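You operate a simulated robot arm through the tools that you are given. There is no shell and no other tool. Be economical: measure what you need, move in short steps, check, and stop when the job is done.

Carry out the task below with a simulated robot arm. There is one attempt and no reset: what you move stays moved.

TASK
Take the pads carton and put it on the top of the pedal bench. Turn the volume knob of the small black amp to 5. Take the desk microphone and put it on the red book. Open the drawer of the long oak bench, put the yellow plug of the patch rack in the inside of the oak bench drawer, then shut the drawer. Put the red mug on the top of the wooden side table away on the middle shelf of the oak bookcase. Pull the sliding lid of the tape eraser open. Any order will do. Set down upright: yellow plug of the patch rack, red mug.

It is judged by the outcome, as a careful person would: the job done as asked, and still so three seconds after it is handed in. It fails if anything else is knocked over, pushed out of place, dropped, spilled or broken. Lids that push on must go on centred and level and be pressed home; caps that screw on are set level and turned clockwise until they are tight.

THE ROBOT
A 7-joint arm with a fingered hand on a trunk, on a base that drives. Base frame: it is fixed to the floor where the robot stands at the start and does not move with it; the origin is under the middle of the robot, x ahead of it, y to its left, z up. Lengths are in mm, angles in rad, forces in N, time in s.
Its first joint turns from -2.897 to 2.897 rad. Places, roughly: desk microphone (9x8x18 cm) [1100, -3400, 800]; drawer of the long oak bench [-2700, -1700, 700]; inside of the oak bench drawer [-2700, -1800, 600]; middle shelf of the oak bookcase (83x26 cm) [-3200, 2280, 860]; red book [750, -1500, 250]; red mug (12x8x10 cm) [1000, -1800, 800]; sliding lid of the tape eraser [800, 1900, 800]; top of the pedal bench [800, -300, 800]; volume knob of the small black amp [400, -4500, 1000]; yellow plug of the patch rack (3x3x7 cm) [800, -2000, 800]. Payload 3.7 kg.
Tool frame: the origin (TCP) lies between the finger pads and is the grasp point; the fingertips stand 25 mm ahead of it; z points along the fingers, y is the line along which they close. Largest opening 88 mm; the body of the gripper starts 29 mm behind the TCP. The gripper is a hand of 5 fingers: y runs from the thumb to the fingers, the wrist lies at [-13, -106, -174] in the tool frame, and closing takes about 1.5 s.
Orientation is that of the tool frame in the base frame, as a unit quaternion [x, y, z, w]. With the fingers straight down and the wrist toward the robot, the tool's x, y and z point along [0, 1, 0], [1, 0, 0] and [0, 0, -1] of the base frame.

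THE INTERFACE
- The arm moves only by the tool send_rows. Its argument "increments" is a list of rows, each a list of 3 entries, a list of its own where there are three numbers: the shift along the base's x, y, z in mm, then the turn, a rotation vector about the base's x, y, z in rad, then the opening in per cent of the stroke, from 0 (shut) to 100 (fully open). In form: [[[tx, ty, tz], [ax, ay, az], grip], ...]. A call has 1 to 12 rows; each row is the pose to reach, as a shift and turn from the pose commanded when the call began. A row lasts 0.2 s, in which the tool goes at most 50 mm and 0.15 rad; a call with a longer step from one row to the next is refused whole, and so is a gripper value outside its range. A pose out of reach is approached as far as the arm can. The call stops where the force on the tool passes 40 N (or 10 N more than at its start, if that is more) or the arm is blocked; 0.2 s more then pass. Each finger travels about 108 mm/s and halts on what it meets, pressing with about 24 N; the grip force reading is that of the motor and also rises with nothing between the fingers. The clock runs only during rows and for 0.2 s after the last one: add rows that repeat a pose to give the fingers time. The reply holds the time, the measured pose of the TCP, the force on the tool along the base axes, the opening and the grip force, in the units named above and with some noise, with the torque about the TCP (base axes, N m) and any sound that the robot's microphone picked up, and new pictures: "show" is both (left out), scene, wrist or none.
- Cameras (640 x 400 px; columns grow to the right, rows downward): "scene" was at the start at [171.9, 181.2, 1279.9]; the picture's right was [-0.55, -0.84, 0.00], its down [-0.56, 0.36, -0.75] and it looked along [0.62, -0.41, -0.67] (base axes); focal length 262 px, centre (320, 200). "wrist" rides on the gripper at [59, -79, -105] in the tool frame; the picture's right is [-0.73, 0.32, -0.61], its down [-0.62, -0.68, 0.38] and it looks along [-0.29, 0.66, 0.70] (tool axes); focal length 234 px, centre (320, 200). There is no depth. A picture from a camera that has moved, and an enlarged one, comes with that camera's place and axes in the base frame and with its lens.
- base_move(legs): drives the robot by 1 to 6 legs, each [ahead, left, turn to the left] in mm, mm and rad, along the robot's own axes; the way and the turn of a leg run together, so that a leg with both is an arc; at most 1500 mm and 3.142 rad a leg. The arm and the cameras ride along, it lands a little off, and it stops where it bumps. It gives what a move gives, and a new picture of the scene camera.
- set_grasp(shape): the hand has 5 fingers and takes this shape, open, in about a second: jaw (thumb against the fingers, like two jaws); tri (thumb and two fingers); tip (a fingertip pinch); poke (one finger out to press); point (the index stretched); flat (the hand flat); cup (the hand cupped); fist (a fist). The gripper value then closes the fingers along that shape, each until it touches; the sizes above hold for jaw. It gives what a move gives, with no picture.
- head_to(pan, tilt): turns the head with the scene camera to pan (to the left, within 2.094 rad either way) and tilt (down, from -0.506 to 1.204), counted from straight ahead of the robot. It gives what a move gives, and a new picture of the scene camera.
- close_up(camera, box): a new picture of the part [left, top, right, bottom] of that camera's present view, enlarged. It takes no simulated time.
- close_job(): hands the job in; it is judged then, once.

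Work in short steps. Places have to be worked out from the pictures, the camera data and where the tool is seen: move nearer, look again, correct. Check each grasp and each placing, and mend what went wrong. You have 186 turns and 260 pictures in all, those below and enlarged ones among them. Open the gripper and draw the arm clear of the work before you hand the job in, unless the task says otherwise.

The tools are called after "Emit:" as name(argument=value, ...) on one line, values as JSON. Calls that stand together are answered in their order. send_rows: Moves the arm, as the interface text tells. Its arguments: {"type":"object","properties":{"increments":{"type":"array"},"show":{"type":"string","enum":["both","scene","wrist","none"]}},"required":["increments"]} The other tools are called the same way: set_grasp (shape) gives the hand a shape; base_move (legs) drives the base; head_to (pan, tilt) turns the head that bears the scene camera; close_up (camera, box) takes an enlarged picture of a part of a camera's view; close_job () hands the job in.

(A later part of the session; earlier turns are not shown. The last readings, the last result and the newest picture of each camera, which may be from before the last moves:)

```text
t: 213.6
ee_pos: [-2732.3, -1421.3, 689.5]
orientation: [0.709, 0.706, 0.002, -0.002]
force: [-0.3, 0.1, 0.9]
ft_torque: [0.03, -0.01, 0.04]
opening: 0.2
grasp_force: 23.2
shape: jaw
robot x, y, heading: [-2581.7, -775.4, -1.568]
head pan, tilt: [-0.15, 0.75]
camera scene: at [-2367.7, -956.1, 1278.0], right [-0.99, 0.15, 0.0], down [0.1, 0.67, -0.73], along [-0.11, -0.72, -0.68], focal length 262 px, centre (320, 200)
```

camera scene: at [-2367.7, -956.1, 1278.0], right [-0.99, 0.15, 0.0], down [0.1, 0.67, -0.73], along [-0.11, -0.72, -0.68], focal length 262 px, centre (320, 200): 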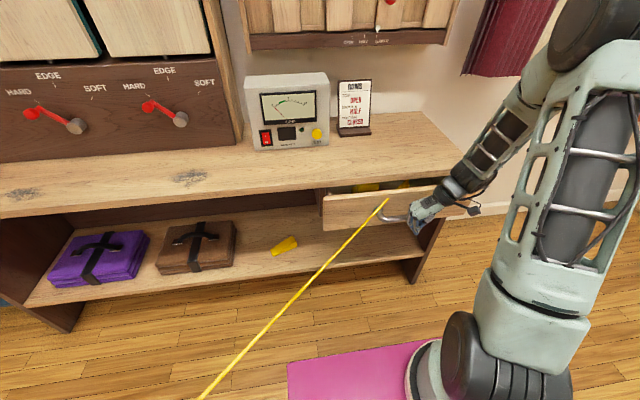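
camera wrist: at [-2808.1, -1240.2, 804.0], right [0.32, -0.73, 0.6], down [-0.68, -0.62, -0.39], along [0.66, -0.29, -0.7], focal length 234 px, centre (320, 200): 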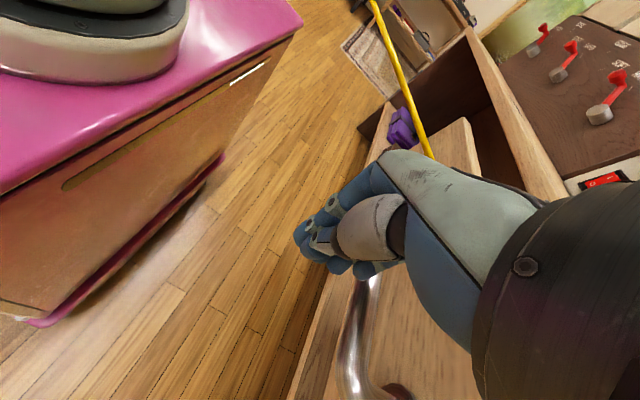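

The drawer is gliding in. I continue until it seats.

Emit:
send_rows(increments=[[[0, -7, 0], [0, 0, 0], 0], [[0, -14, 0], [0, 0, 0], 0], [[0, -21, 0], [0, 0, 0], 0], [[0, -28, 0], [0, 0, 0], 0], [[0, -35, 0], [0, 0, 0], 0], [[0, -42, 0], [0, 0, 0], 0], [[0, -49, 0], [0, 0, 0], 0], [[0, -56, 0], [0, 0, 0], 0], [[0, -63, 0], [0, 0, 0], 0], [[0, -70, 0], [0, 0, 0], 0], [[0, -77, 0], [0, 0, 0], 0], [[0, -84, 0], [0, 0, 0], 0]], show="scene")

Emit:
close_up(camera="scene", box=[300, 140, 500, 265])

```text
t: 215.9
ee_pos: [-2731.2, -1486.7, 689.4]
orientation: [0.707, 0.707, 0.007, -0.005]
force: [-0.2, 21.1, 9.1]
ft_torque: [-0.14, -0.02, 0.09]
opening: 0.0
grasp_force: 23.8
shape: jaw
robot x, y, heading: [-2583.5, -773.7, -1.572]
head pan, tilt: [-0.15, 0.75]
stopped in row 11: the force on the tool passed its limit at 47 N (the readings are from after the stop); the commanded pose is now the measured one
camera scene: at [-2367.7, -954.8, 1278.1], right [-0.99, 0.15, 0.0], down [0.1, 0.67, -0.73], along [-0.11, -0.72, -0.68], focal length 262 px, centre (320, 200)
```

scene: 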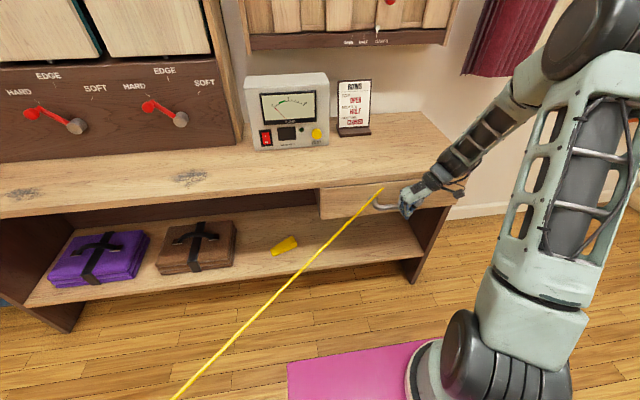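

```text
3.20 times, centred on (400, 202) of scene
camera zoom: at [-2367.7, -954.8, 1278.1], right [-0.99, 0.15, 0.0], down [0.1, 0.67, -0.73], along [-0.11, -0.72, -0.68], focal length 839 px, centre (64, 192)
```

zoom: 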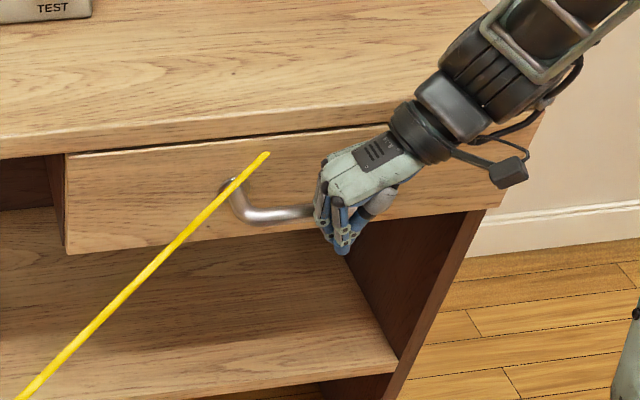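

The drawer is shut. I withdraw the hand, raise it, and turn it back.

Emit:
send_rows(increments=[[[0, 25, 0], [0, 0, 0], 0], [[0, 60, 5], [0, 0, 0], 0], [[0, 90, 40], [0, 0, 0], 30], [[0, 100, 85], [0, 0, 0], 60], [[0, 105, 130], [0, 0, 0], 100], [[0, 110, 175], [0, 0, 0], 100], [[0, 115, 220], [0, 0, 0], 100], [[0, 120, 265], [0, 0, 0], 100], [[0, 125, 305], [0, 0, 0], 100]], show="none")

Emit:
send_rows(increments=[[[10, 10, 0], [0, 0, -0.14], 100], [[20, 20, 0], [0, 0, -0.28], 100], [[30, 30, 0], [0, 0, -0.42], 100], [[40, 40, 0], [0, 0, -0.56], 100], [[50, 45, 0], [0, 0, -0.7], 100], [[60, 50, 0], [0, 0, -0.84], 100], [[70, 55, 0], [0, 0, -0.98], 100], [[80, 60, 0], [0, 0, -1.12], 100], [[90, 65, 0], [0, 0, -1.26], 100], [[100, 70, 0], [0, 0, -1.4], 100], [[110, 75, 0], [0, 0, -1.54], 100], [[120, 80, 0], [0, 0, -1.58], 100]], show="scene")

```text
t: 217.9
ee_pos: [-2731.1, -1362.9, 993.5]
orientation: [0.708, 0.706, 0.006, -0.004]
force: [0.0, 0.6, 0.3]
ft_torque: [0.0, 0.01, 0.01]
opening: 87.7
grasp_force: 0.0
shape: jaw
robot x, y, heading: [-2581.6, -775.7, -1.569]
head pan, tilt: [-0.15, 0.75]
```

```text
t: 220.5
ee_pos: [-2612.1, -1284.6, 993.8]
orientation: [1.0, -0.007, 0.007, 0.002]
force: [-1.3, -0.3, -0.4]
ft_torque: [-0.01, -0.01, -0.03]
opening: 87.7
grasp_force: 0.0
shape: jaw
robot x, y, heading: [-2583.4, -776.1, -1.576]
head pan, tilt: [-0.15, 0.75]
camera scene: at [-2367.6, -955.7, 1278.0], right [-0.99, 0.15, 0.0], down [0.1, 0.67, -0.73], along [-0.11, -0.72, -0.68], focal length 262 px, centre (320, 200)
```

scene: 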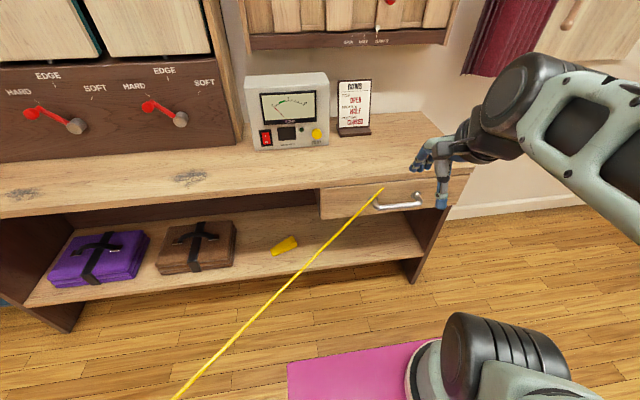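

Now back to the second table for the mug.

Emit:
base_move(legs=[[0, 1240, 0], [0, 1230, 0], [0, 0, 1.57], [0, -830, 0]])

Emit:
head_to(pan=0.0, tilt=0.6)

```text
t: 240.4
ee_pos: [386.7, -1647.3, 994.6]
orientation: [0.717, 0.697, 0.005, -0.004]
force: [0.1, 0.1, 0.4]
ft_torque: [0.02, 0.01, -0.01]
opening: 87.3
grasp_force: 0.0
shape: jaw
robot x, y, heading: [-122.1, -1605.9, -0.014]
head pan, tilt: [-0.15, 0.75]
camera scene: at [66.7, -1397.1, 1278.0], right [-0.17, -0.99, 0.0], down [-0.67, 0.11, -0.73], along [0.72, -0.12, -0.68], focal length 262 px, centre (320, 200)
```

scene: 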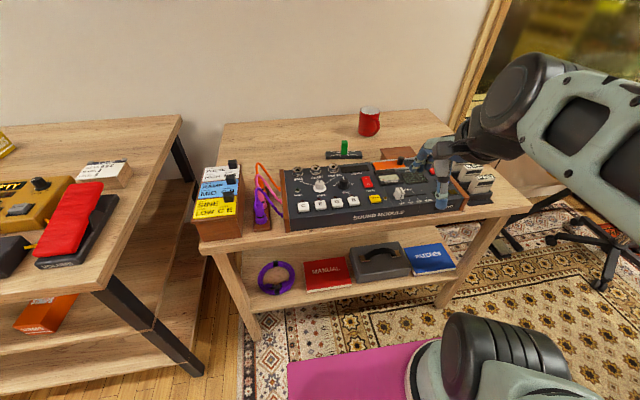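

```text
t: 241.1
ee_pos: [387.2, -1647.0, 994.6]
orientation: [0.717, 0.697, 0.006, -0.003]
force: [-0.1, 0.2, 0.4]
ft_torque: [-0.02, 0.01, 0.0]
opening: 87.6
grasp_force: 0.1
shape: jaw
robot x, y, heading: [-120.4, -1609.0, -0.01]
head pan, tilt: [0.0, 0.6]
camera scene: at [73.3, -1384.9, 1290.9], right [-0.02, -1.0, 0.0], down [-0.57, 0.01, -0.82], along [0.82, -0.01, -0.57], focal length 262 px, centre (320, 200)
```

scene: 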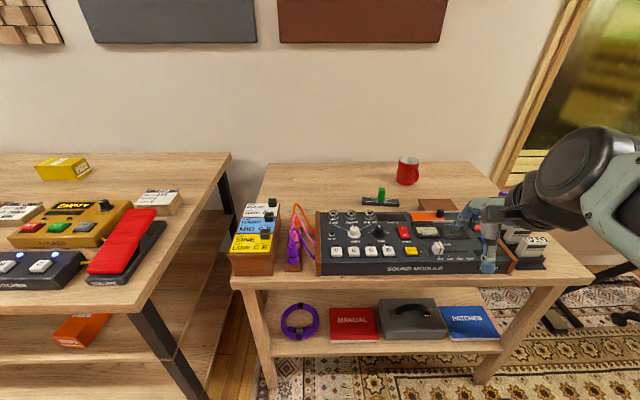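

The mug's handle faces the robot, so I will pinch the handle with the tilted hand used for the carton; I shift the base left so the arm reaches from the left side, then reorient.

Emit:
base_move(legs=[[0, 250, 0.012]])

Emit:
send_rows(increments=[[[0, -40, 5], [0, 0, 0], 100], [[0, -80, 10], [0, 0, -0.14], 100], [[0, -120, 15], [0, 0, -0.28], 100], [[0, -160, 20], [0, 0, -0.42], 100], [[0, -200, 20], [0, 0, -0.56], 100], [[0, -240, 20], [0, 0, -0.7], 100], [[0, -280, 20], [0, 0, -0.84], 100], [[0, -320, 20], [0, 0, -0.98], 100], [[0, -360, 20], [0, 0, -1.12], 100], [[5, -390, 20], [0, 0, -1.26], 100], [[10, -405, 20], [0, 0, -1.38], 100], [[13, -410, 20], [0, 0, -1.41], 100]], show="none")

Emit:
send_rows(increments=[[[10, 0, 0], [0.022, -0.146, 0], 100], [[20, 0, 0], [0.044, -0.29, 0], 100], [[30, 0, 0], [0.066, -0.435, 0], 100], [[40, 0, 0], [0.088, -0.58, 0], 100], [[50, 0, 0], [0.11, -0.725, 0], 100], [[60, 0, 0], [0.132, -0.87, 0], 100], [[60, 0, 0], [0.132, -0.877, 0], 100]], show="both")

```text
t: 243.0
ee_pos: [390.3, -1384.9, 994.3]
orientation: [0.712, 0.702, 0.006, -0.005]
force: [-0.6, -0.5, -0.3]
ft_torque: [-0.02, -0.01, 0.01]
opening: 87.5
grasp_force: 0.0
shape: jaw
robot x, y, heading: [-114.5, -1353.8, -0.007]
head pan, tilt: [0.0, 0.6]
camera scene: at [73.2, -1126.6, 1290.9], right [0.0, -1.0, 0.0], down [-0.56, 0.0, -0.83], along [0.83, 0.0, -0.56], focal length 262 px, centre (320, 200)
```

scene: 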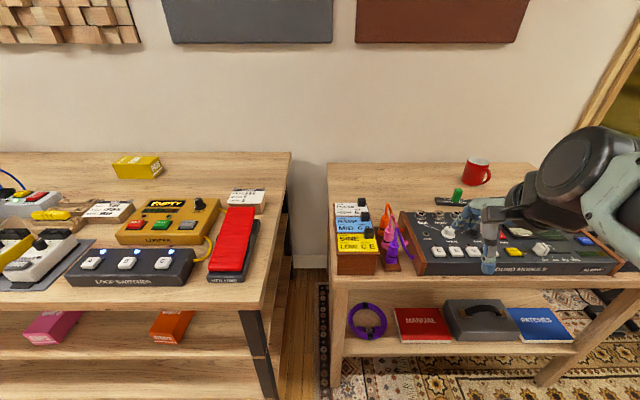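

```text
t: 245.6
ee_pos: [402.9, -1795.0, 1013.7]
orientation: [0.997, 0.072, 0.007, 0.001]
force: [0.0, 0.5, -1.3]
ft_torque: [-0.01, 0.0, 0.01]
opening: 87.8
grasp_force: 0.0
shape: jaw
robot x, y, heading: [-120.8, -1354.1, -0.002]
head pan, tilt: [0.0, 0.6]
```

```text
t: 247.2
ee_pos: [463.6, -1795.5, 1013.5]
orientation: [0.898, 0.064, 0.435, -0.033]
force: [-0.1, 0.3, -0.4]
ft_torque: [-0.03, 0.0, -0.02]
opening: 87.9
grasp_force: 0.1
shape: jaw
robot x, y, heading: [-116.6, -1351.3, -0.0]
head pan, tilt: [0.0, 0.6]
camera scene: at [73.2, -1126.7, 1290.9], right [0.0, -1.0, 0.0], down [-0.56, 0.0, -0.83], along [0.83, 0.0, -0.56], focal length 262 px, centre (320, 200)
camera wrist: at [407.7, -1723.4, 1125.1], right [-0.87, -0.45, -0.19], down [-0.18, 0.66, -0.73], along [0.46, -0.6, -0.66], focal length 234 px, centre (320, 200)
```

scene: 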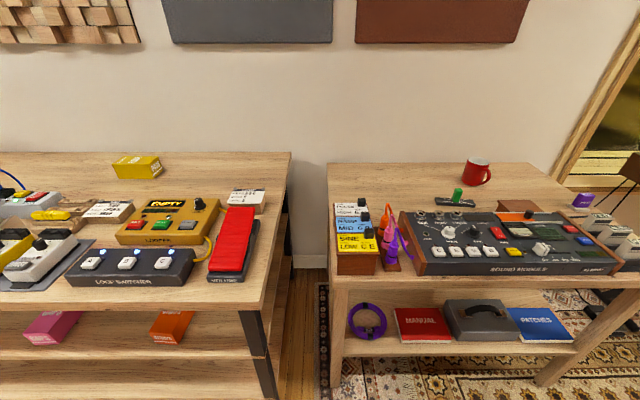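
wrist: 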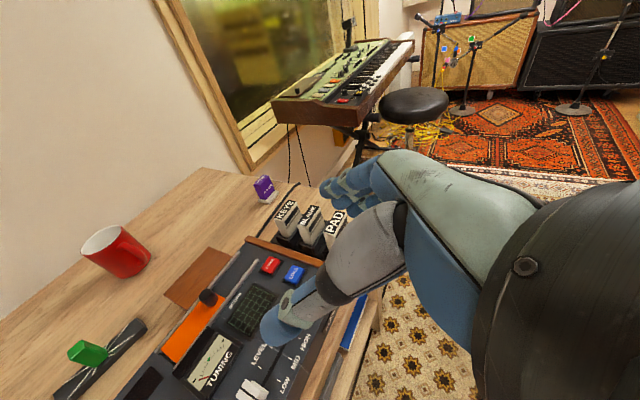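

I zoom in to determine the handle's direction.

Emit:
close_up(camera="wrist", box=[60, 200, 180, 300])

Emit:
close_up(camera="scene", box=[430, 140, 530, 210])

```text
4.00 times, centred on (120, 250) of wrist
camera zoom: at [407.7, -1723.4, 1125.1], right [-0.87, -0.45, -0.19], down [-0.18, 0.66, -0.73], along [0.46, -0.6, -0.66], focal length 937 px, centre (1120, 0)
```

zoom: 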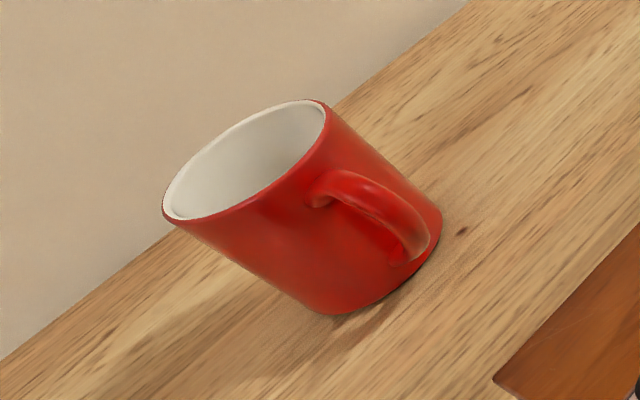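

```text
5.71 times, centred on (480, 175) of scene
camera zoom: at [73.2, -1126.7, 1290.9], right [0.0, -1.0, 0.0], down [-0.56, 0.0, -0.83], along [0.83, 0.0, -0.56], focal length 1498 px, centre (-594, 343)
```

zoom: 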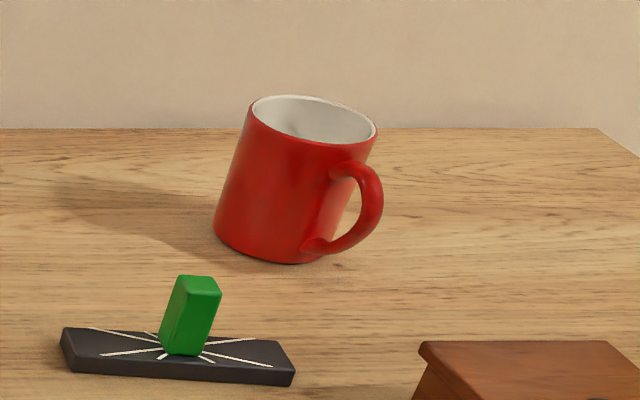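

The handle points toward the robot at heading ≈(-0.97,-0.25); mug centre ≈(988,-1751), handle's outer bar ≈(910,-1771, 800). I move the base nearer and bring the hand (turned 0.1 more) in front of the handle.

Emit:
base_move(legs=[[0, -60, 0], [115, 0, 0]])

Emit:
send_rows(increments=[[[45, 10, 0], [0, 0, 0.05], 100], [[90, 20, 0], [0, 0, 0.1], 100], [[135, 30, 0], [0, 0, 0.1], 100], [[180, 40, -5], [0, 0, 0.1], 100], [[220, 50, -30], [0, 0, 0.1], 100], [[245, 60, -65], [0, 0, 0.1], 100], [[255, 65, -100], [0, 0, 0.1], 100]], show="wrist")

```text
t: 248.9
ee_pos: [579.4, -1854.2, 1014.9]
orientation: [0.898, 0.065, 0.434, -0.033]
force: [1.3, 0.2, 0.7]
ft_torque: [-0.01, -0.01, 0.0]
opening: 87.6
grasp_force: 0.1
shape: jaw
robot x, y, heading: [-0.6, -1414.0, -0.004]
head pan, tilt: [0.0, 0.6]
camera scene: at [189.2, -1186.7, 1290.9], right [0.0, -1.0, 0.0], down [-0.56, 0.0, -0.83], along [0.83, 0.0, -0.56], focal length 262 px, centre (320, 200)
```

scene: 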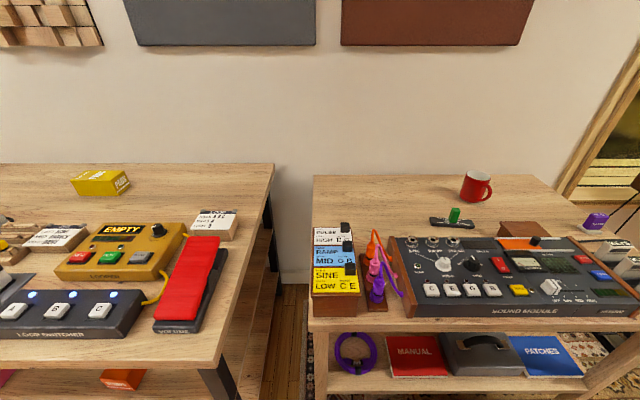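

```text
t: 250.6
ee_pos: [833.4, -1789.3, 915.4]
orientation: [0.894, 0.111, 0.432, -0.053]
force: [0.6, 0.3, -0.1]
ft_torque: [-0.04, -0.01, -0.04]
opening: 88.2
grasp_force: 0.1
shape: jaw
robot x, y, heading: [-5.5, -1413.9, -0.008]
head pan, tilt: [0.0, 0.6]
camera wrist: at [771.0, -1723.2, 1025.5], right [-0.82, -0.54, -0.19], down [-0.25, 0.64, -0.73], along [0.51, -0.55, -0.66], focal length 234 px, centre (320, 200)
```

wrist: 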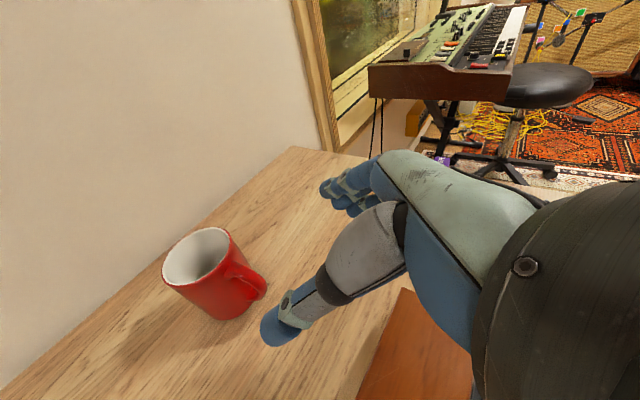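

The mug is in clear view. I zoom in to fix handle and rim positions.

Emit:
close_up(camera="wrist", box=[150, 215, 278, 325])

```text
3.64 times, centred on (214, 270) of wrist
camera zoom: at [771.0, -1723.2, 1025.5], right [-0.82, -0.54, -0.19], down [-0.25, 0.64, -0.73], along [0.51, -0.55, -0.66], focal length 852 px, centre (706, -54)
```

zoom: 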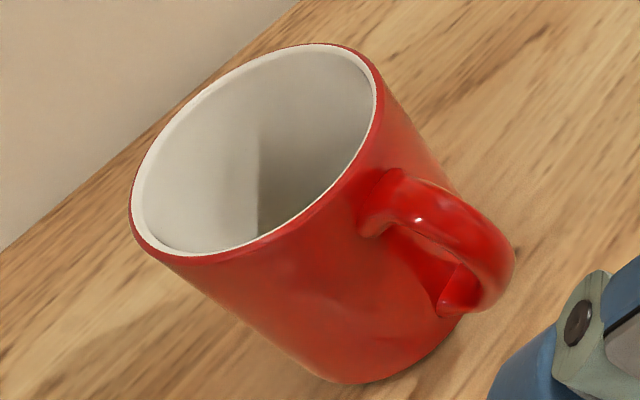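

Handle outer edge is at r≈68 from the mug axis (981,-1749), direction ≈(-0.95,-0.31). I bring the open hand to just before the handle along the finger direction.

Emit:
send_rows(increments=[[[20, 3, -35], [0, 0, 0.05], 100], [[36, 7, -73], [0, 0, 0.05], 80], [[48, 10, -82], [0, 0, 0.05], 75], [[60, 13, -93], [0, 0, 0.05], 75]], show="wrist")

Emit:
close_up(camera="wrist", box=[180, 160, 420, 360])

```text
t: 251.6
ee_pos: [894.5, -1776.7, 822.7]
orientation: [0.89, 0.132, 0.431, -0.064]
force: [-0.2, 0.5, 0.3]
ft_torque: [0.01, 0.01, 0.01]
opening: 66.2
grasp_force: 0.1
shape: jaw
robot x, y, heading: [-0.8, -1415.4, -0.004]
head pan, tilt: [0.0, 0.6]
camera wrist: at [828.8, -1714.3, 933.1], right [-0.79, -0.58, -0.19], down [-0.28, 0.63, -0.73], along [0.54, -0.52, -0.66], focal length 234 px, centre (320, 200)
```

wrist: 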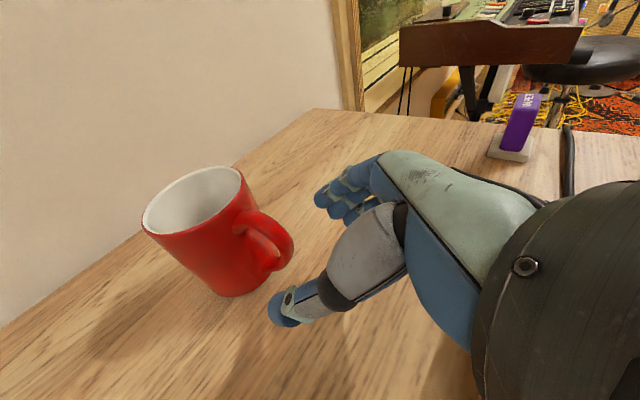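

```text
2.00 times, centred on (300, 260) of wrist
camera zoom: at [828.8, -1714.3, 933.1], right [-0.79, -0.58, -0.19], down [-0.28, 0.63, -0.73], along [0.54, -0.52, -0.66], focal length 468 px, centre (360, 80)
```

zoom: 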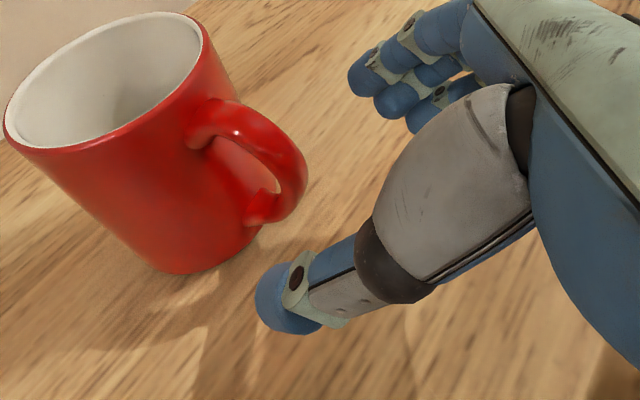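

Bar centre ≈(930,-1767,805), about 40 mm ahead along the fingers and laterally centred. I advance 22 mm and close.

Emit:
send_rows(increments=[[[9, 3, -5], [0, 0, 0], 75], [[18, 5, -10], [0, 0, 0], 75], [[18, 5, -10], [0, 0, 0], 0], [[18, 5, -10], [0, 0, 0], 0], [[18, 5, -10], [0, 0, 0], 0], [[18, 5, -10], [0, 0, 0], 0], [[18, 5, -10], [0, 0, 0], 0]], show="wrist")

Emit:
close_up(camera="wrist", box=[180, 130, 420, 330])

```text
t: 253.2
ee_pos: [911.2, -1770.8, 812.8]
orientation: [0.891, 0.132, 0.43, -0.065]
force: [0.8, -0.2, 0.0]
ft_torque: [-0.01, 0.0, 0.02]
opening: 0.3
grasp_force: 24.0
shape: jaw
robot x, y, heading: [-0.5, -1411.4, -0.001]
head pan, tilt: [0.0, 0.6]
camera wrist: at [846.5, -1709.2, 923.3], right [-0.79, -0.58, -0.19], down [-0.28, 0.63, -0.73], along [0.54, -0.52, -0.66], focal length 234 px, centre (320, 200)
```

wrist: 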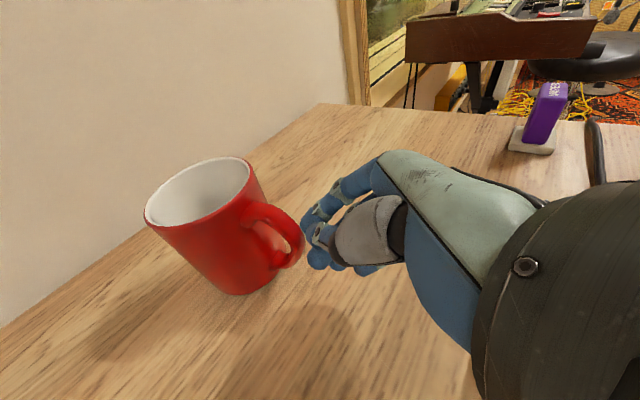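

```text
2.00 times, centred on (300, 230) of wrist
camera zoom: at [846.5, -1709.2, 923.3], right [-0.79, -0.58, -0.19], down [-0.28, 0.63, -0.73], along [0.54, -0.52, -0.66], focal length 468 px, centre (360, 140)
```

zoom: 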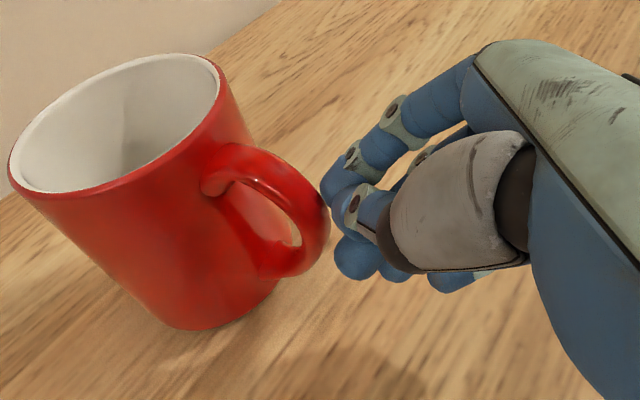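

The fingers closed just short of the handle. I open, advance 27 mm more, and close again.

Emit:
send_rows(increments=[[[0, 0, 0], [0, 0, 0], 75], [[0, 0, 0], [0, 0, 0], 75], [[0, 0, 0], [0, 0, 0], 75], [[0, 0, 0], [0, 0, 0], 75], [[7, 2, -3], [0, 0, 0], 75], [[14, 4, -6], [0, 0, 0], 75], [[22, 7, -10], [0, 0, 0], 75]], show="wrist")

Emit:
close_up(camera="wrist", box=[180, 130, 420, 330])

```text
t: 254.8
ee_pos: [933.8, -1763.8, 802.5]
orientation: [0.891, 0.131, 0.43, -0.065]
force: [-0.1, -0.6, 0.0]
ft_torque: [-0.04, 0.03, -0.01]
opening: 65.9
grasp_force: 0.0
shape: jaw
robot x, y, heading: [0.2, -1412.0, -0.004]
head pan, tilt: [0.0, 0.6]
camera wrist: at [868.7, -1701.8, 911.9], right [-0.79, -0.58, -0.19], down [-0.28, 0.63, -0.73], along [0.54, -0.52, -0.66], focal length 234 px, centre (320, 200)
```

wrist: 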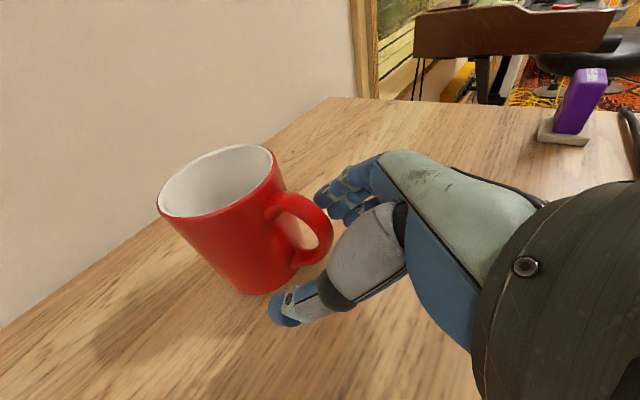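

```text
2.00 times, centred on (300, 230) of wrist
camera zoom: at [868.7, -1701.8, 911.9], right [-0.79, -0.58, -0.19], down [-0.28, 0.63, -0.73], along [0.54, -0.52, -0.66], focal length 468 px, centre (360, 140)
```

zoom: 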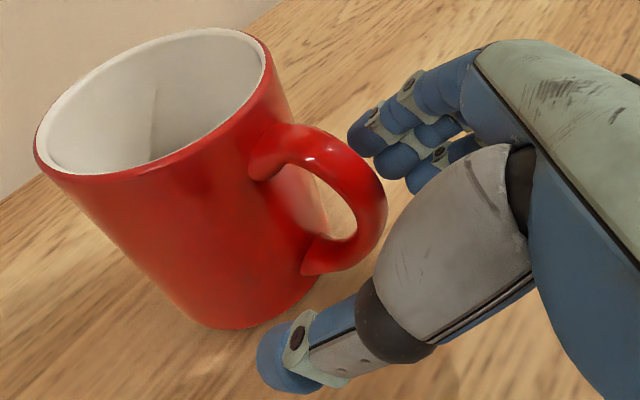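

The handle bar now lies where the fingertips meet. I advance 7 mm more and close.

Emit:
send_rows(increments=[[[6, 2, -3], [0, 0, 0], 75], [[6, 2, -3], [0, 0, 0], 0], [[6, 2, -3], [0, 0, 0], 0], [[6, 2, -3], [0, 0, 0], 0], [[6, 2, -3], [0, 0, 0], 0], [[6, 2, -3], [0, 0, 0], 0], [[6, 2, -3], [0, 0, 0], 0]], show="none")

Emit:
close_up(camera="wrist", box=[160, 120, 440, 330])

```text
t: 256.4
ee_pos: [941.1, -1762.1, 797.9]
orientation: [0.891, 0.132, 0.43, -0.066]
force: [0.0, -1.1, -2.6]
ft_torque: [-0.11, 0.11, 0.01]
opening: 4.1
grasp_force: 24.3
shape: jaw
robot x, y, heading: [0.2, -1411.8, -0.007]
head pan, tilt: [0.0, 0.6]
```

```text
1.90 times, centred on (300, 225) of wrist
camera zoom: at [874.7, -1700.1, 908.3], right [-0.79, -0.58, -0.19], down [-0.28, 0.63, -0.73], along [0.54, -0.52, -0.66], focal length 446 px, centre (358, 152)
```

zoom: 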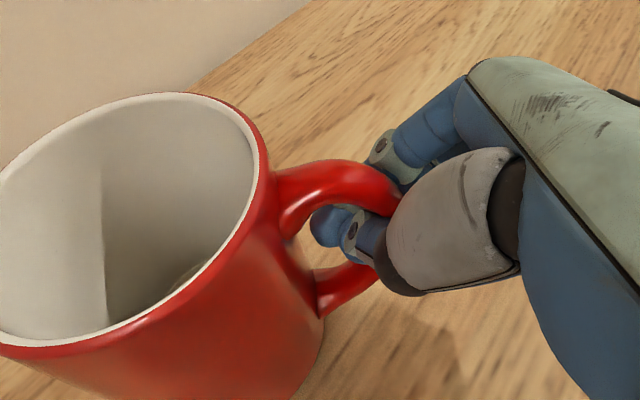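

The grip has pulled on the handle; I check the mug's attitude from both cameras.

Emit:
close_up(camera="wrist", box=[0, 0, 640, 400])

Emit:
close_up(camera="scene", box=[420, 120, 580, 220])

```text
1.00 times, centred on (320, 200) of wrist (not enlarged: the box is as wide or as high as the picture)
camera zoom: at [874.7, -1700.1, 908.3], right [-0.79, -0.58, -0.19], down [-0.28, 0.63, -0.73], along [0.54, -0.52, -0.66], focal length 234 px, centre (320, 200)
```

zoom: 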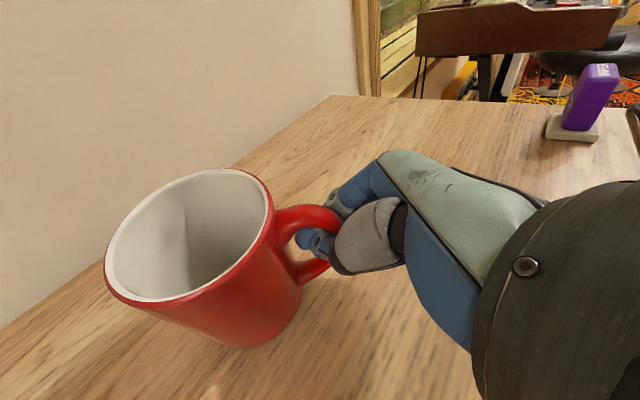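

```text
4.00 times, centred on (500, 170) of scene
camera zoom: at [189.3, -1186.8, 1290.9], right [0.0, -1.0, 0.0], down [-0.57, 0.0, -0.82], along [0.82, 0.0, -0.57], focal length 1049 px, centre (-400, 320)
```

zoom: 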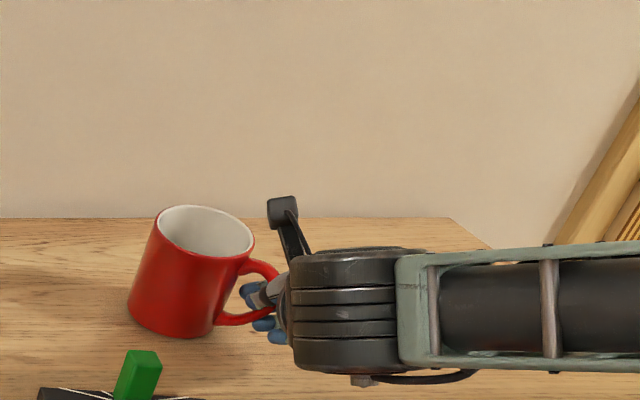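

The fingers have closed through the handle's loop, like a hooked grip; the mug still stands. I try a small 20 mm lift to see how it hangs.

Emit:
send_rows(increments=[[[0, 0, 5], [0, 0, 0], 0], [[0, 0, 10], [0, 0, 0], 0], [[0, 0, 15], [0, 0, 0], 0], [[0, 0, 20], [0, 0, 0], 0], [[0, 0, 20], [0, 0, 0], 0]], show="wrist")

Emit:
close_up(camera="scene", box=[420, 120, 580, 220])

```text
t: 257.6
ee_pos: [939.0, -1762.4, 819.3]
orientation: [0.891, 0.132, 0.43, -0.064]
force: [0.1, -0.6, -3.5]
ft_torque: [-0.13, 0.09, 0.01]
opening: 3.8
grasp_force: 23.8
shape: jaw
robot x, y, heading: [-2.9, -1410.7, -0.003]
head pan, tilt: [0.0, 0.6]
camera wrist: at [874.3, -1700.0, 929.8], right [-0.79, -0.58, -0.19], down [-0.28, 0.63, -0.73], along [0.54, -0.52, -0.66], focal length 234 px, centre (320, 200)
```

wrist: 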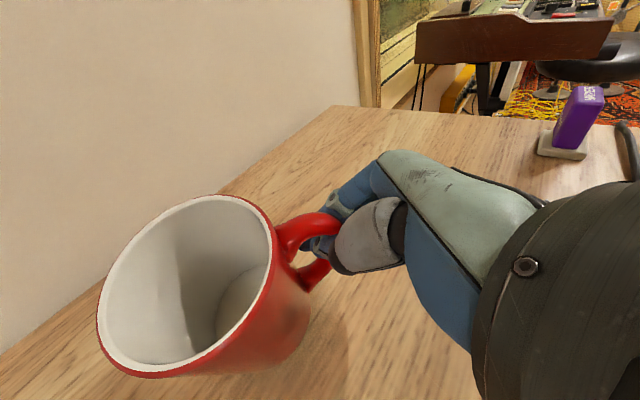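

```text
4.00 times, centred on (500, 170) of scene
camera zoom: at [189.3, -1186.8, 1290.9], right [0.0, -1.0, 0.0], down [-0.57, 0.0, -0.82], along [0.82, 0.0, -0.57], focal length 1049 px, centre (-400, 320)
```

zoom: 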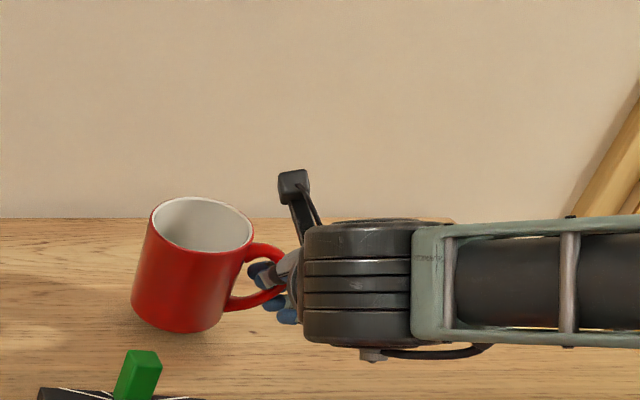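

The mug tips in this hooked grip, so I set it back down and will grip the body from above instead.

Emit:
send_rows(increments=[[[0, 0, -4], [0, 0, 0], 0], [[0, 0, -8], [0, 0, 0], 0], [[0, 0, -12], [0, 0, 0], 0], [[0, 0, -16], [0, 0, 0], 0], [[0, 0, -20], [0, 0, 0], 0], [[0, 0, -21], [0, 0, 0], 0]], show="wrist")

```text
t: 258.9
ee_pos: [939.7, -1762.7, 797.7]
orientation: [0.89, 0.132, 0.43, -0.065]
force: [0.0, -2.1, 0.4]
ft_torque: [-0.02, 0.08, 0.03]
opening: 4.1
grasp_force: 24.0
shape: jaw
robot x, y, heading: [-0.4, -1414.3, -0.003]
head pan, tilt: [0.0, 0.6]
camera wrist: at [875.0, -1700.4, 907.8], right [-0.79, -0.58, -0.19], down [-0.28, 0.63, -0.73], along [0.54, -0.52, -0.66], focal length 234 px, centre (320, 200)
```

wrist: 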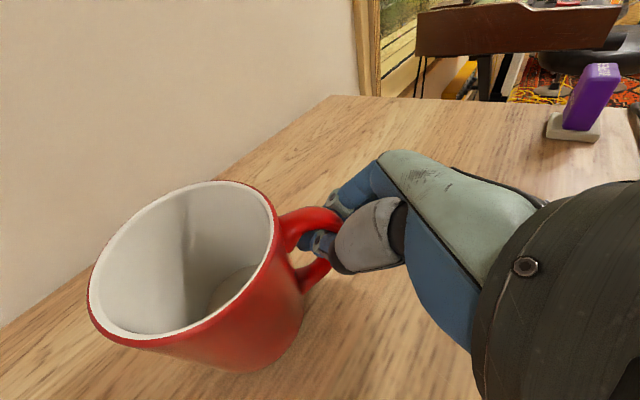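

It still leans slightly; I lower a few more mm until flat, then open gently.

Emit:
send_rows(increments=[[[0, 0, -3], [0, 0, 0], 0], [[0, 0, -6], [0, 0, 0], 0], [[0, 0, -6], [0, 0, 0], 15], [[0, 0, -6], [0, 0, 0], 30], [[0, 0, -6], [0, 0, 0], 50], [[0, 0, -6], [0, 0, 0], 75], [[0, 0, -6], [0, 0, 0], 80], [[0, 0, -6], [0, 0, 0], 80]], show="wrist")

```text
t: 260.8
ee_pos: [941.2, -1762.3, 791.8]
orientation: [0.891, 0.132, 0.43, -0.065]
force: [-0.6, -0.7, 0.4]
ft_torque: [0.03, -0.01, 0.04]
opening: 70.0
grasp_force: 0.1
shape: jaw
robot x, y, heading: [-0.0, -1415.1, -0.004]
head pan, tilt: [0.0, 0.6]
camera wrist: at [875.1, -1699.8, 902.7], right [-0.79, -0.58, -0.19], down [-0.28, 0.63, -0.73], along [0.54, -0.52, -0.66], focal length 234 px, centre (320, 200)
```

wrist: 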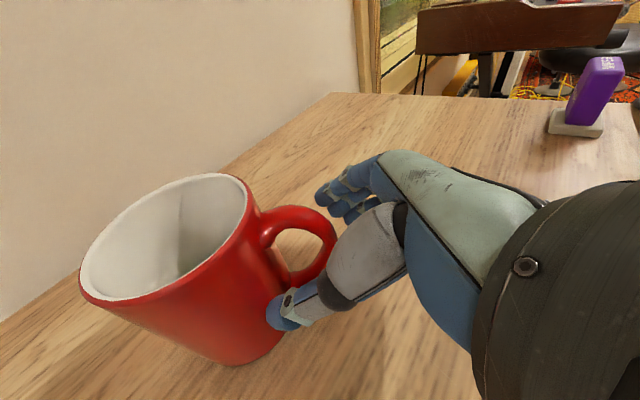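

The mug stands upright with its handle now pointing right. I back off, rise, and bring the hand back to straight down.

Emit:
send_rows(increments=[[[-15, -4, 12], [0, 0, 0], 85], [[-35, -10, 28], [0, 0, 0], 100], [[-60, -17, 48], [0, 0, 0], 100], [[-90, -25, 75], [0, 0, 0], 100], [[-110, -30, 115], [0, 0, 0], 100], [[-120, -30, 160], [-0.043, 0.14, 0], 100], [[-120, -30, 200], [-0.086, 0.285, 0], 100], [[-120, -30, 220], [-0.13, 0.43, 0], 100], [[-120, -30, 230], [-0.173, 0.57, 0], 100], [[-120, -30, 230], [-0.216, 0.71, 0], 100], [[-120, -30, 230], [-0.262, 0.855, 0], 100], [[-120, -30, 230], [-0.262, 0.864, 0], 100]], show="none")

Emit:
send_rows(increments=[[[0, 12, 0], [0, 0, 0.14], 100], [[0, 24, 0], [0, 0, 0.28], 100], [[0, 36, 0], [0, 0, 0.42], 100], [[0, 48, 0], [0, 0, 0.56], 100], [[0, 60, 0], [0, 0, 0.7], 100], [[0, 70, 0], [0, 0, 0.84], 100], [[0, 80, 0], [0, 0, 0.98], 100], [[0, 85, 0], [0, 0, 1.12], 100], [[0, 90, 0], [0, 0, 1.26], 100]], show="both")

```text
refused: row 7 steps farther than a row can; nothing moved
```

```text
t: 262.8
ee_pos: [940.1, -1673.5, 791.9]
orientation: [0.641, 0.632, 0.31, -0.306]
force: [0.6, -0.3, 0.8]
ft_torque: [-0.02, 0.03, -0.05]
opening: 88.0
grasp_force: 0.1
shape: jaw
robot x, y, heading: [-1.8, -1410.4, -0.007]
head pan, tilt: [0.0, 0.6]
camera scene: at [189.2, -1186.7, 1290.9], right [0.0, -1.0, 0.0], down [-0.56, 0.0, -0.83], along [0.83, 0.0, -0.56], focal length 262 px, centre (320, 200)
camera wrist: at [861.9, -1718.0, 902.5], right [0.31, -0.93, -0.19], down [-0.68, -0.08, -0.73], along [0.66, 0.36, -0.66], focal length 234 px, centre (320, 200)
```

scene: 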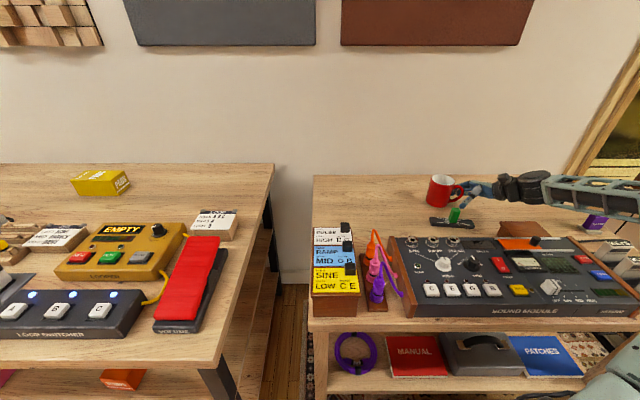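
wrist: 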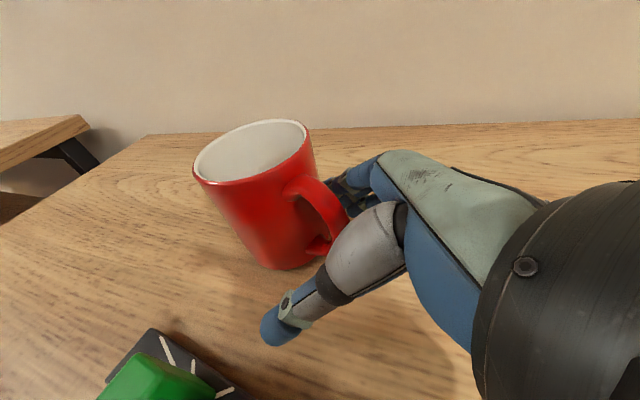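

The first call was refused and the second one alone slid the mug ~60 mm to the left, still upright and clear of everything; from now on I send such calls singly. I back out along the fingers, rise, then level the hand.

Emit:
send_rows(increments=[[[0, -15, 12], [0, 0, 0], 100], [[0, -35, 28], [0, 0, 0], 100], [[0, -60, 48], [0, 0, 0], 100], [[0, -85, 75], [0, 0, 0], 100], [[0, -95, 115], [0, 0, 0], 100], [[0, -95, 150], [-0.14, 0, 0], 100], [[0, -95, 185], [-0.28, 0, 0], 100], [[0, -90, 210], [-0.42, 0, 0], 100], [[0, -80, 230], [-0.56, 0, 0], 100], [[0, -70, 230], [-0.7, 0, 0], 100], [[0, -60, 230], [-0.84, 0, 0], 100], [[0, -50, 230], [-0.9, 0, 0], 100]], show="both")

```text
t: 265.4
ee_pos: [941.1, -1724.2, 1022.4]
orientation: [0.712, 0.702, 0.003, 0.004]
force: [0.3, 0.0, -0.1]
ft_torque: [0.02, 0.02, -0.01]
opening: 87.9
grasp_force: 0.0
shape: jaw
robot x, y, heading: [-1.8, -1410.3, 0.002]
head pan, tilt: [0.0, 0.6]
camera scene: at [189.4, -1186.9, 1290.9], right [0.0, -1.0, 0.0], down [-0.57, 0.0, -0.82], along [0.82, 0.0, -0.57], focal length 262 px, centre (320, 200)
camera wrist: at [863.0, -1663.7, 1125.2], right [0.31, -0.73, 0.61], down [-0.68, -0.62, -0.39], along [0.66, -0.3, -0.69], focal length 234 px, centre (320, 200)
```

scene: 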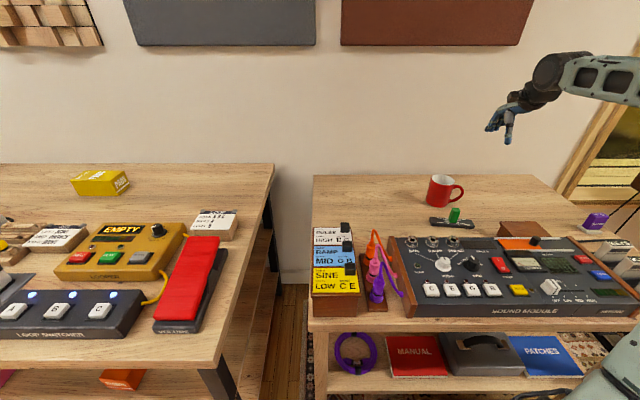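
wrist: 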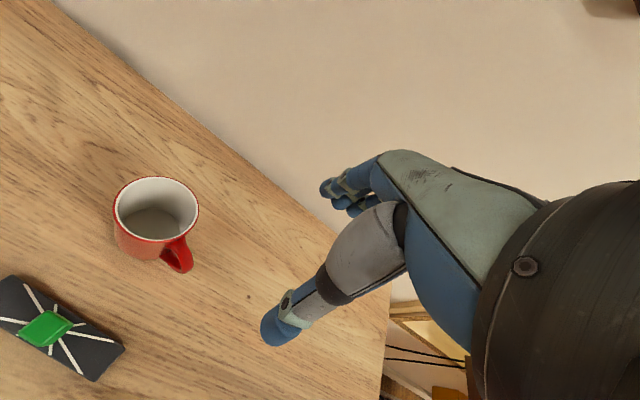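

Mug rim centre computes to (966,-1618), diameter ≈76. I move the base right and ahead so the mug is straight in front.

Emit:
base_move(legs=[[0, -200, 0], [50, 0, 0]])

```text
t: 267.5
ee_pos: [989.3, -1928.7, 1022.1]
orientation: [0.712, 0.703, 0.005, 0.004]
force: [0.7, -0.7, 0.3]
ft_torque: [0.03, -0.02, 0.04]
opening: 88.0
grasp_force: 0.0
shape: jaw
robot x, y, heading: [45.2, -1615.4, -0.011]
head pan, tilt: [0.0, 0.6]
camera scene: at [238.3, -1390.8, 1290.9], right [-0.01, -1.0, 0.0], down [-0.56, 0.0, -0.83], along [0.83, 0.0, -0.56], focal length 262 px, centre (320, 200)
```

scene: 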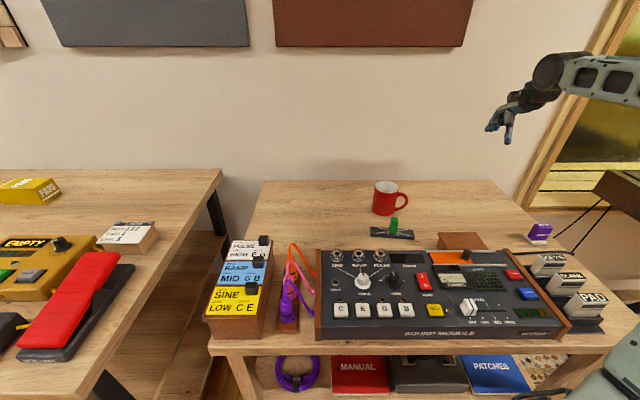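

I bring the hand above the mug at z≈960 for a precise look.

Emit:
send_rows(increments=[[[-4, 46, -8], [0, 0, 0], 100], [[-8, 92, -16], [0, 0, 0], 100], [[-12, 138, -24], [0, 0, 0], 100], [[-16, 184, -32], [0, 0, 0], 100], [[-20, 230, -40], [0, 0, 0], 100], [[-23, 274, -50], [0, 0, 0], 100], [[-23, 311, -62], [0, 0, 0], 100]], show="wrist")

```text
t: 269.1
ee_pos: [967.2, -1618.9, 957.9]
orientation: [0.712, 0.702, 0.005, 0.004]
force: [0.6, -0.3, -0.1]
ft_torque: [0.02, 0.02, 0.01]
opening: 87.9
grasp_force: 0.2
shape: jaw
robot x, y, heading: [47.2, -1617.0, -0.006]
head pan, tilt: [0.0, 0.6]
camera wrist: at [888.6, -1559.6, 1061.9], right [0.31, -0.73, 0.61], down [-0.68, -0.61, -0.39], along [0.66, -0.3, -0.69], focal length 234 px, centre (320, 200)
```

wrist: 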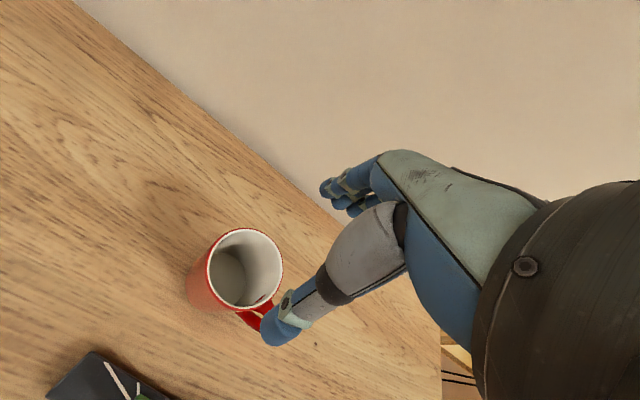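

Rim centre refined to (968,-1612), diameter ≈74. I descend over it to z≈830.

Emit:
send_rows(increments=[[[1, 7, -35], [0, 0, 0], 100], [[1, 7, -65], [0, 0, 0], 100], [[1, 7, -80], [0, 0, 0], 100], [[1, 7, -95], [0, 0, 0], 100], [[1, 7, -110], [0, 0, 0], 100], [[1, 7, -127], [0, 0, 0], 100]], show="wrist")

```text
t: 270.5
ee_pos: [968.7, -1608.5, 833.6]
orientation: [0.711, 0.703, 0.005, 0.004]
force: [3.2, 1.6, 6.7]
ft_torque: [0.07, -0.24, 0.04]
opening: 87.7
grasp_force: 0.1
shape: jaw
robot x, y, heading: [50.3, -1619.8, -0.004]
head pan, tilt: [0.0, 0.6]
camera wrist: at [890.0, -1549.5, 937.2], right [0.31, -0.73, 0.61], down [-0.68, -0.61, -0.39], along [0.66, -0.3, -0.69], focal length 234 px, centre (320, 200)
```

wrist: 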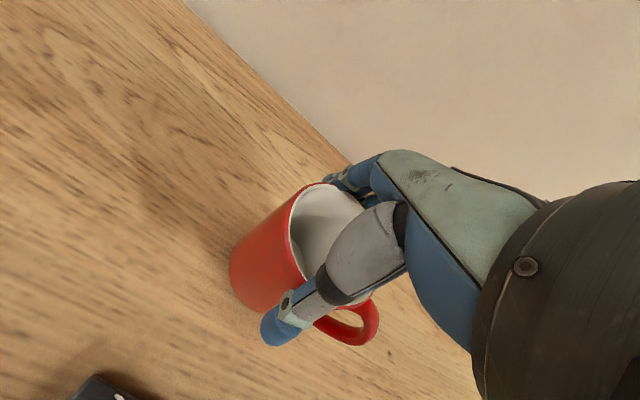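

Straddling the mug with the palm just touching the rim. I lift 4 mm and close.

Emit:
send_rows(increments=[[[0, 0, 4], [0, 0, 0], 100], [[0, 0, 4], [0, 0, 0], 0], [[0, 0, 4], [0, 0, 0], 0], [[0, 0, 4], [0, 0, 0], 0], [[0, 0, 4], [0, 0, 0], 0], [[0, 0, 4], [0, 0, 0], 0], [[0, 0, 4], [0, 0, 0], 0]], show="wrist")

```text
t: 272.1
ee_pos: [968.7, -1609.8, 837.9]
orientation: [0.712, 0.703, 0.006, 0.005]
force: [-0.7, -0.4, 0.5]
ft_torque: [0.05, 0.03, -0.03]
opening: 72.8
grasp_force: 24.2
shape: jaw
robot x, y, heading: [45.4, -1617.8, -0.005]
head pan, tilt: [0.0, 0.6]
camera wrist: at [889.8, -1550.3, 940.2], right [0.31, -0.73, 0.61], down [-0.68, -0.61, -0.39], along [0.66, -0.3, -0.69], focal length 234 px, centre (320, 200)
```

wrist: 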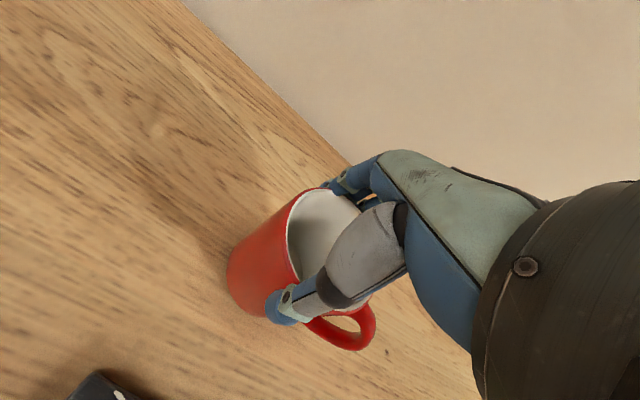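

Firm body grip (73 mm, 24 N). I lift straight up and check its attitude.

Emit:
send_rows(increments=[[[0, 0, 15], [0, 0, 0], 0], [[0, 0, 40], [0, 0, 0], 0], [[0, 0, 75], [0, 0, 0], 0], [[0, 0, 115], [0, 0, 0], 0], [[-20, 0, 155], [0, 0, 0], 0], [[-55, 0, 185], [0, 0, 0], 0], [[-95, 0, 205], [0, 0, 0], 0], [[-140, 0, 215], [0, 0, 0], 0], [[-185, 0, 220], [0, 0, 0], 0], [[-230, 0, 220], [0, 0, 0], 0], [[-275, 0, 220], [0, 0, 0], 0], [[-320, 0, 220], [0, 0, 0], 0]], show="both")

```text
t: 274.7
ee_pos: [647.2, -1608.8, 1058.5]
orientation: [0.712, 0.702, 0.003, 0.004]
force: [-0.5, -0.3, -3.1]
ft_torque: [0.02, 0.0, 0.01]
opening: 72.6
grasp_force: 23.6
shape: jaw
robot x, y, heading: [49.2, -1621.4, -0.004]
head pan, tilt: [0.0, 0.6]
camera scene: at [238.5, -1390.6, 1290.9], right [-0.01, -1.0, 0.0], down [-0.57, 0.0, -0.82], along [0.82, 0.0, -0.57], focal length 262 px, centre (320, 200)
camera wrist: at [570.6, -1549.0, 1161.2], right [0.31, -0.73, 0.61], down [-0.68, -0.62, -0.39], along [0.66, -0.3, -0.69], focal length 234 px, centre (320, 200)
```

scene: 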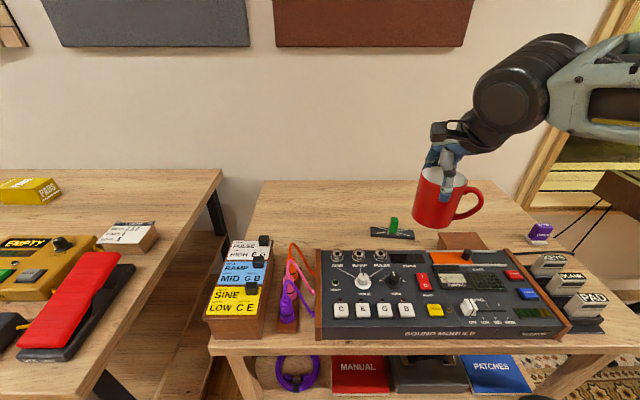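
wrist: 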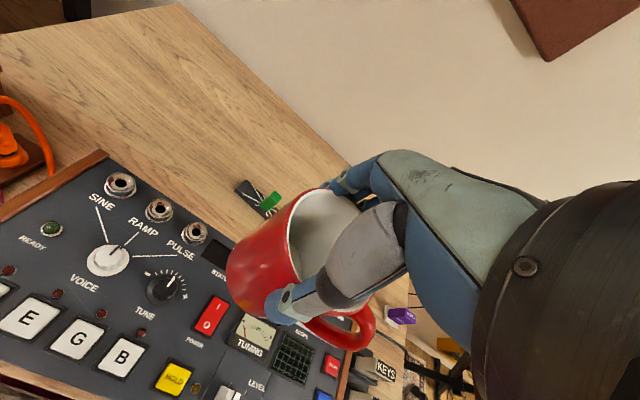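

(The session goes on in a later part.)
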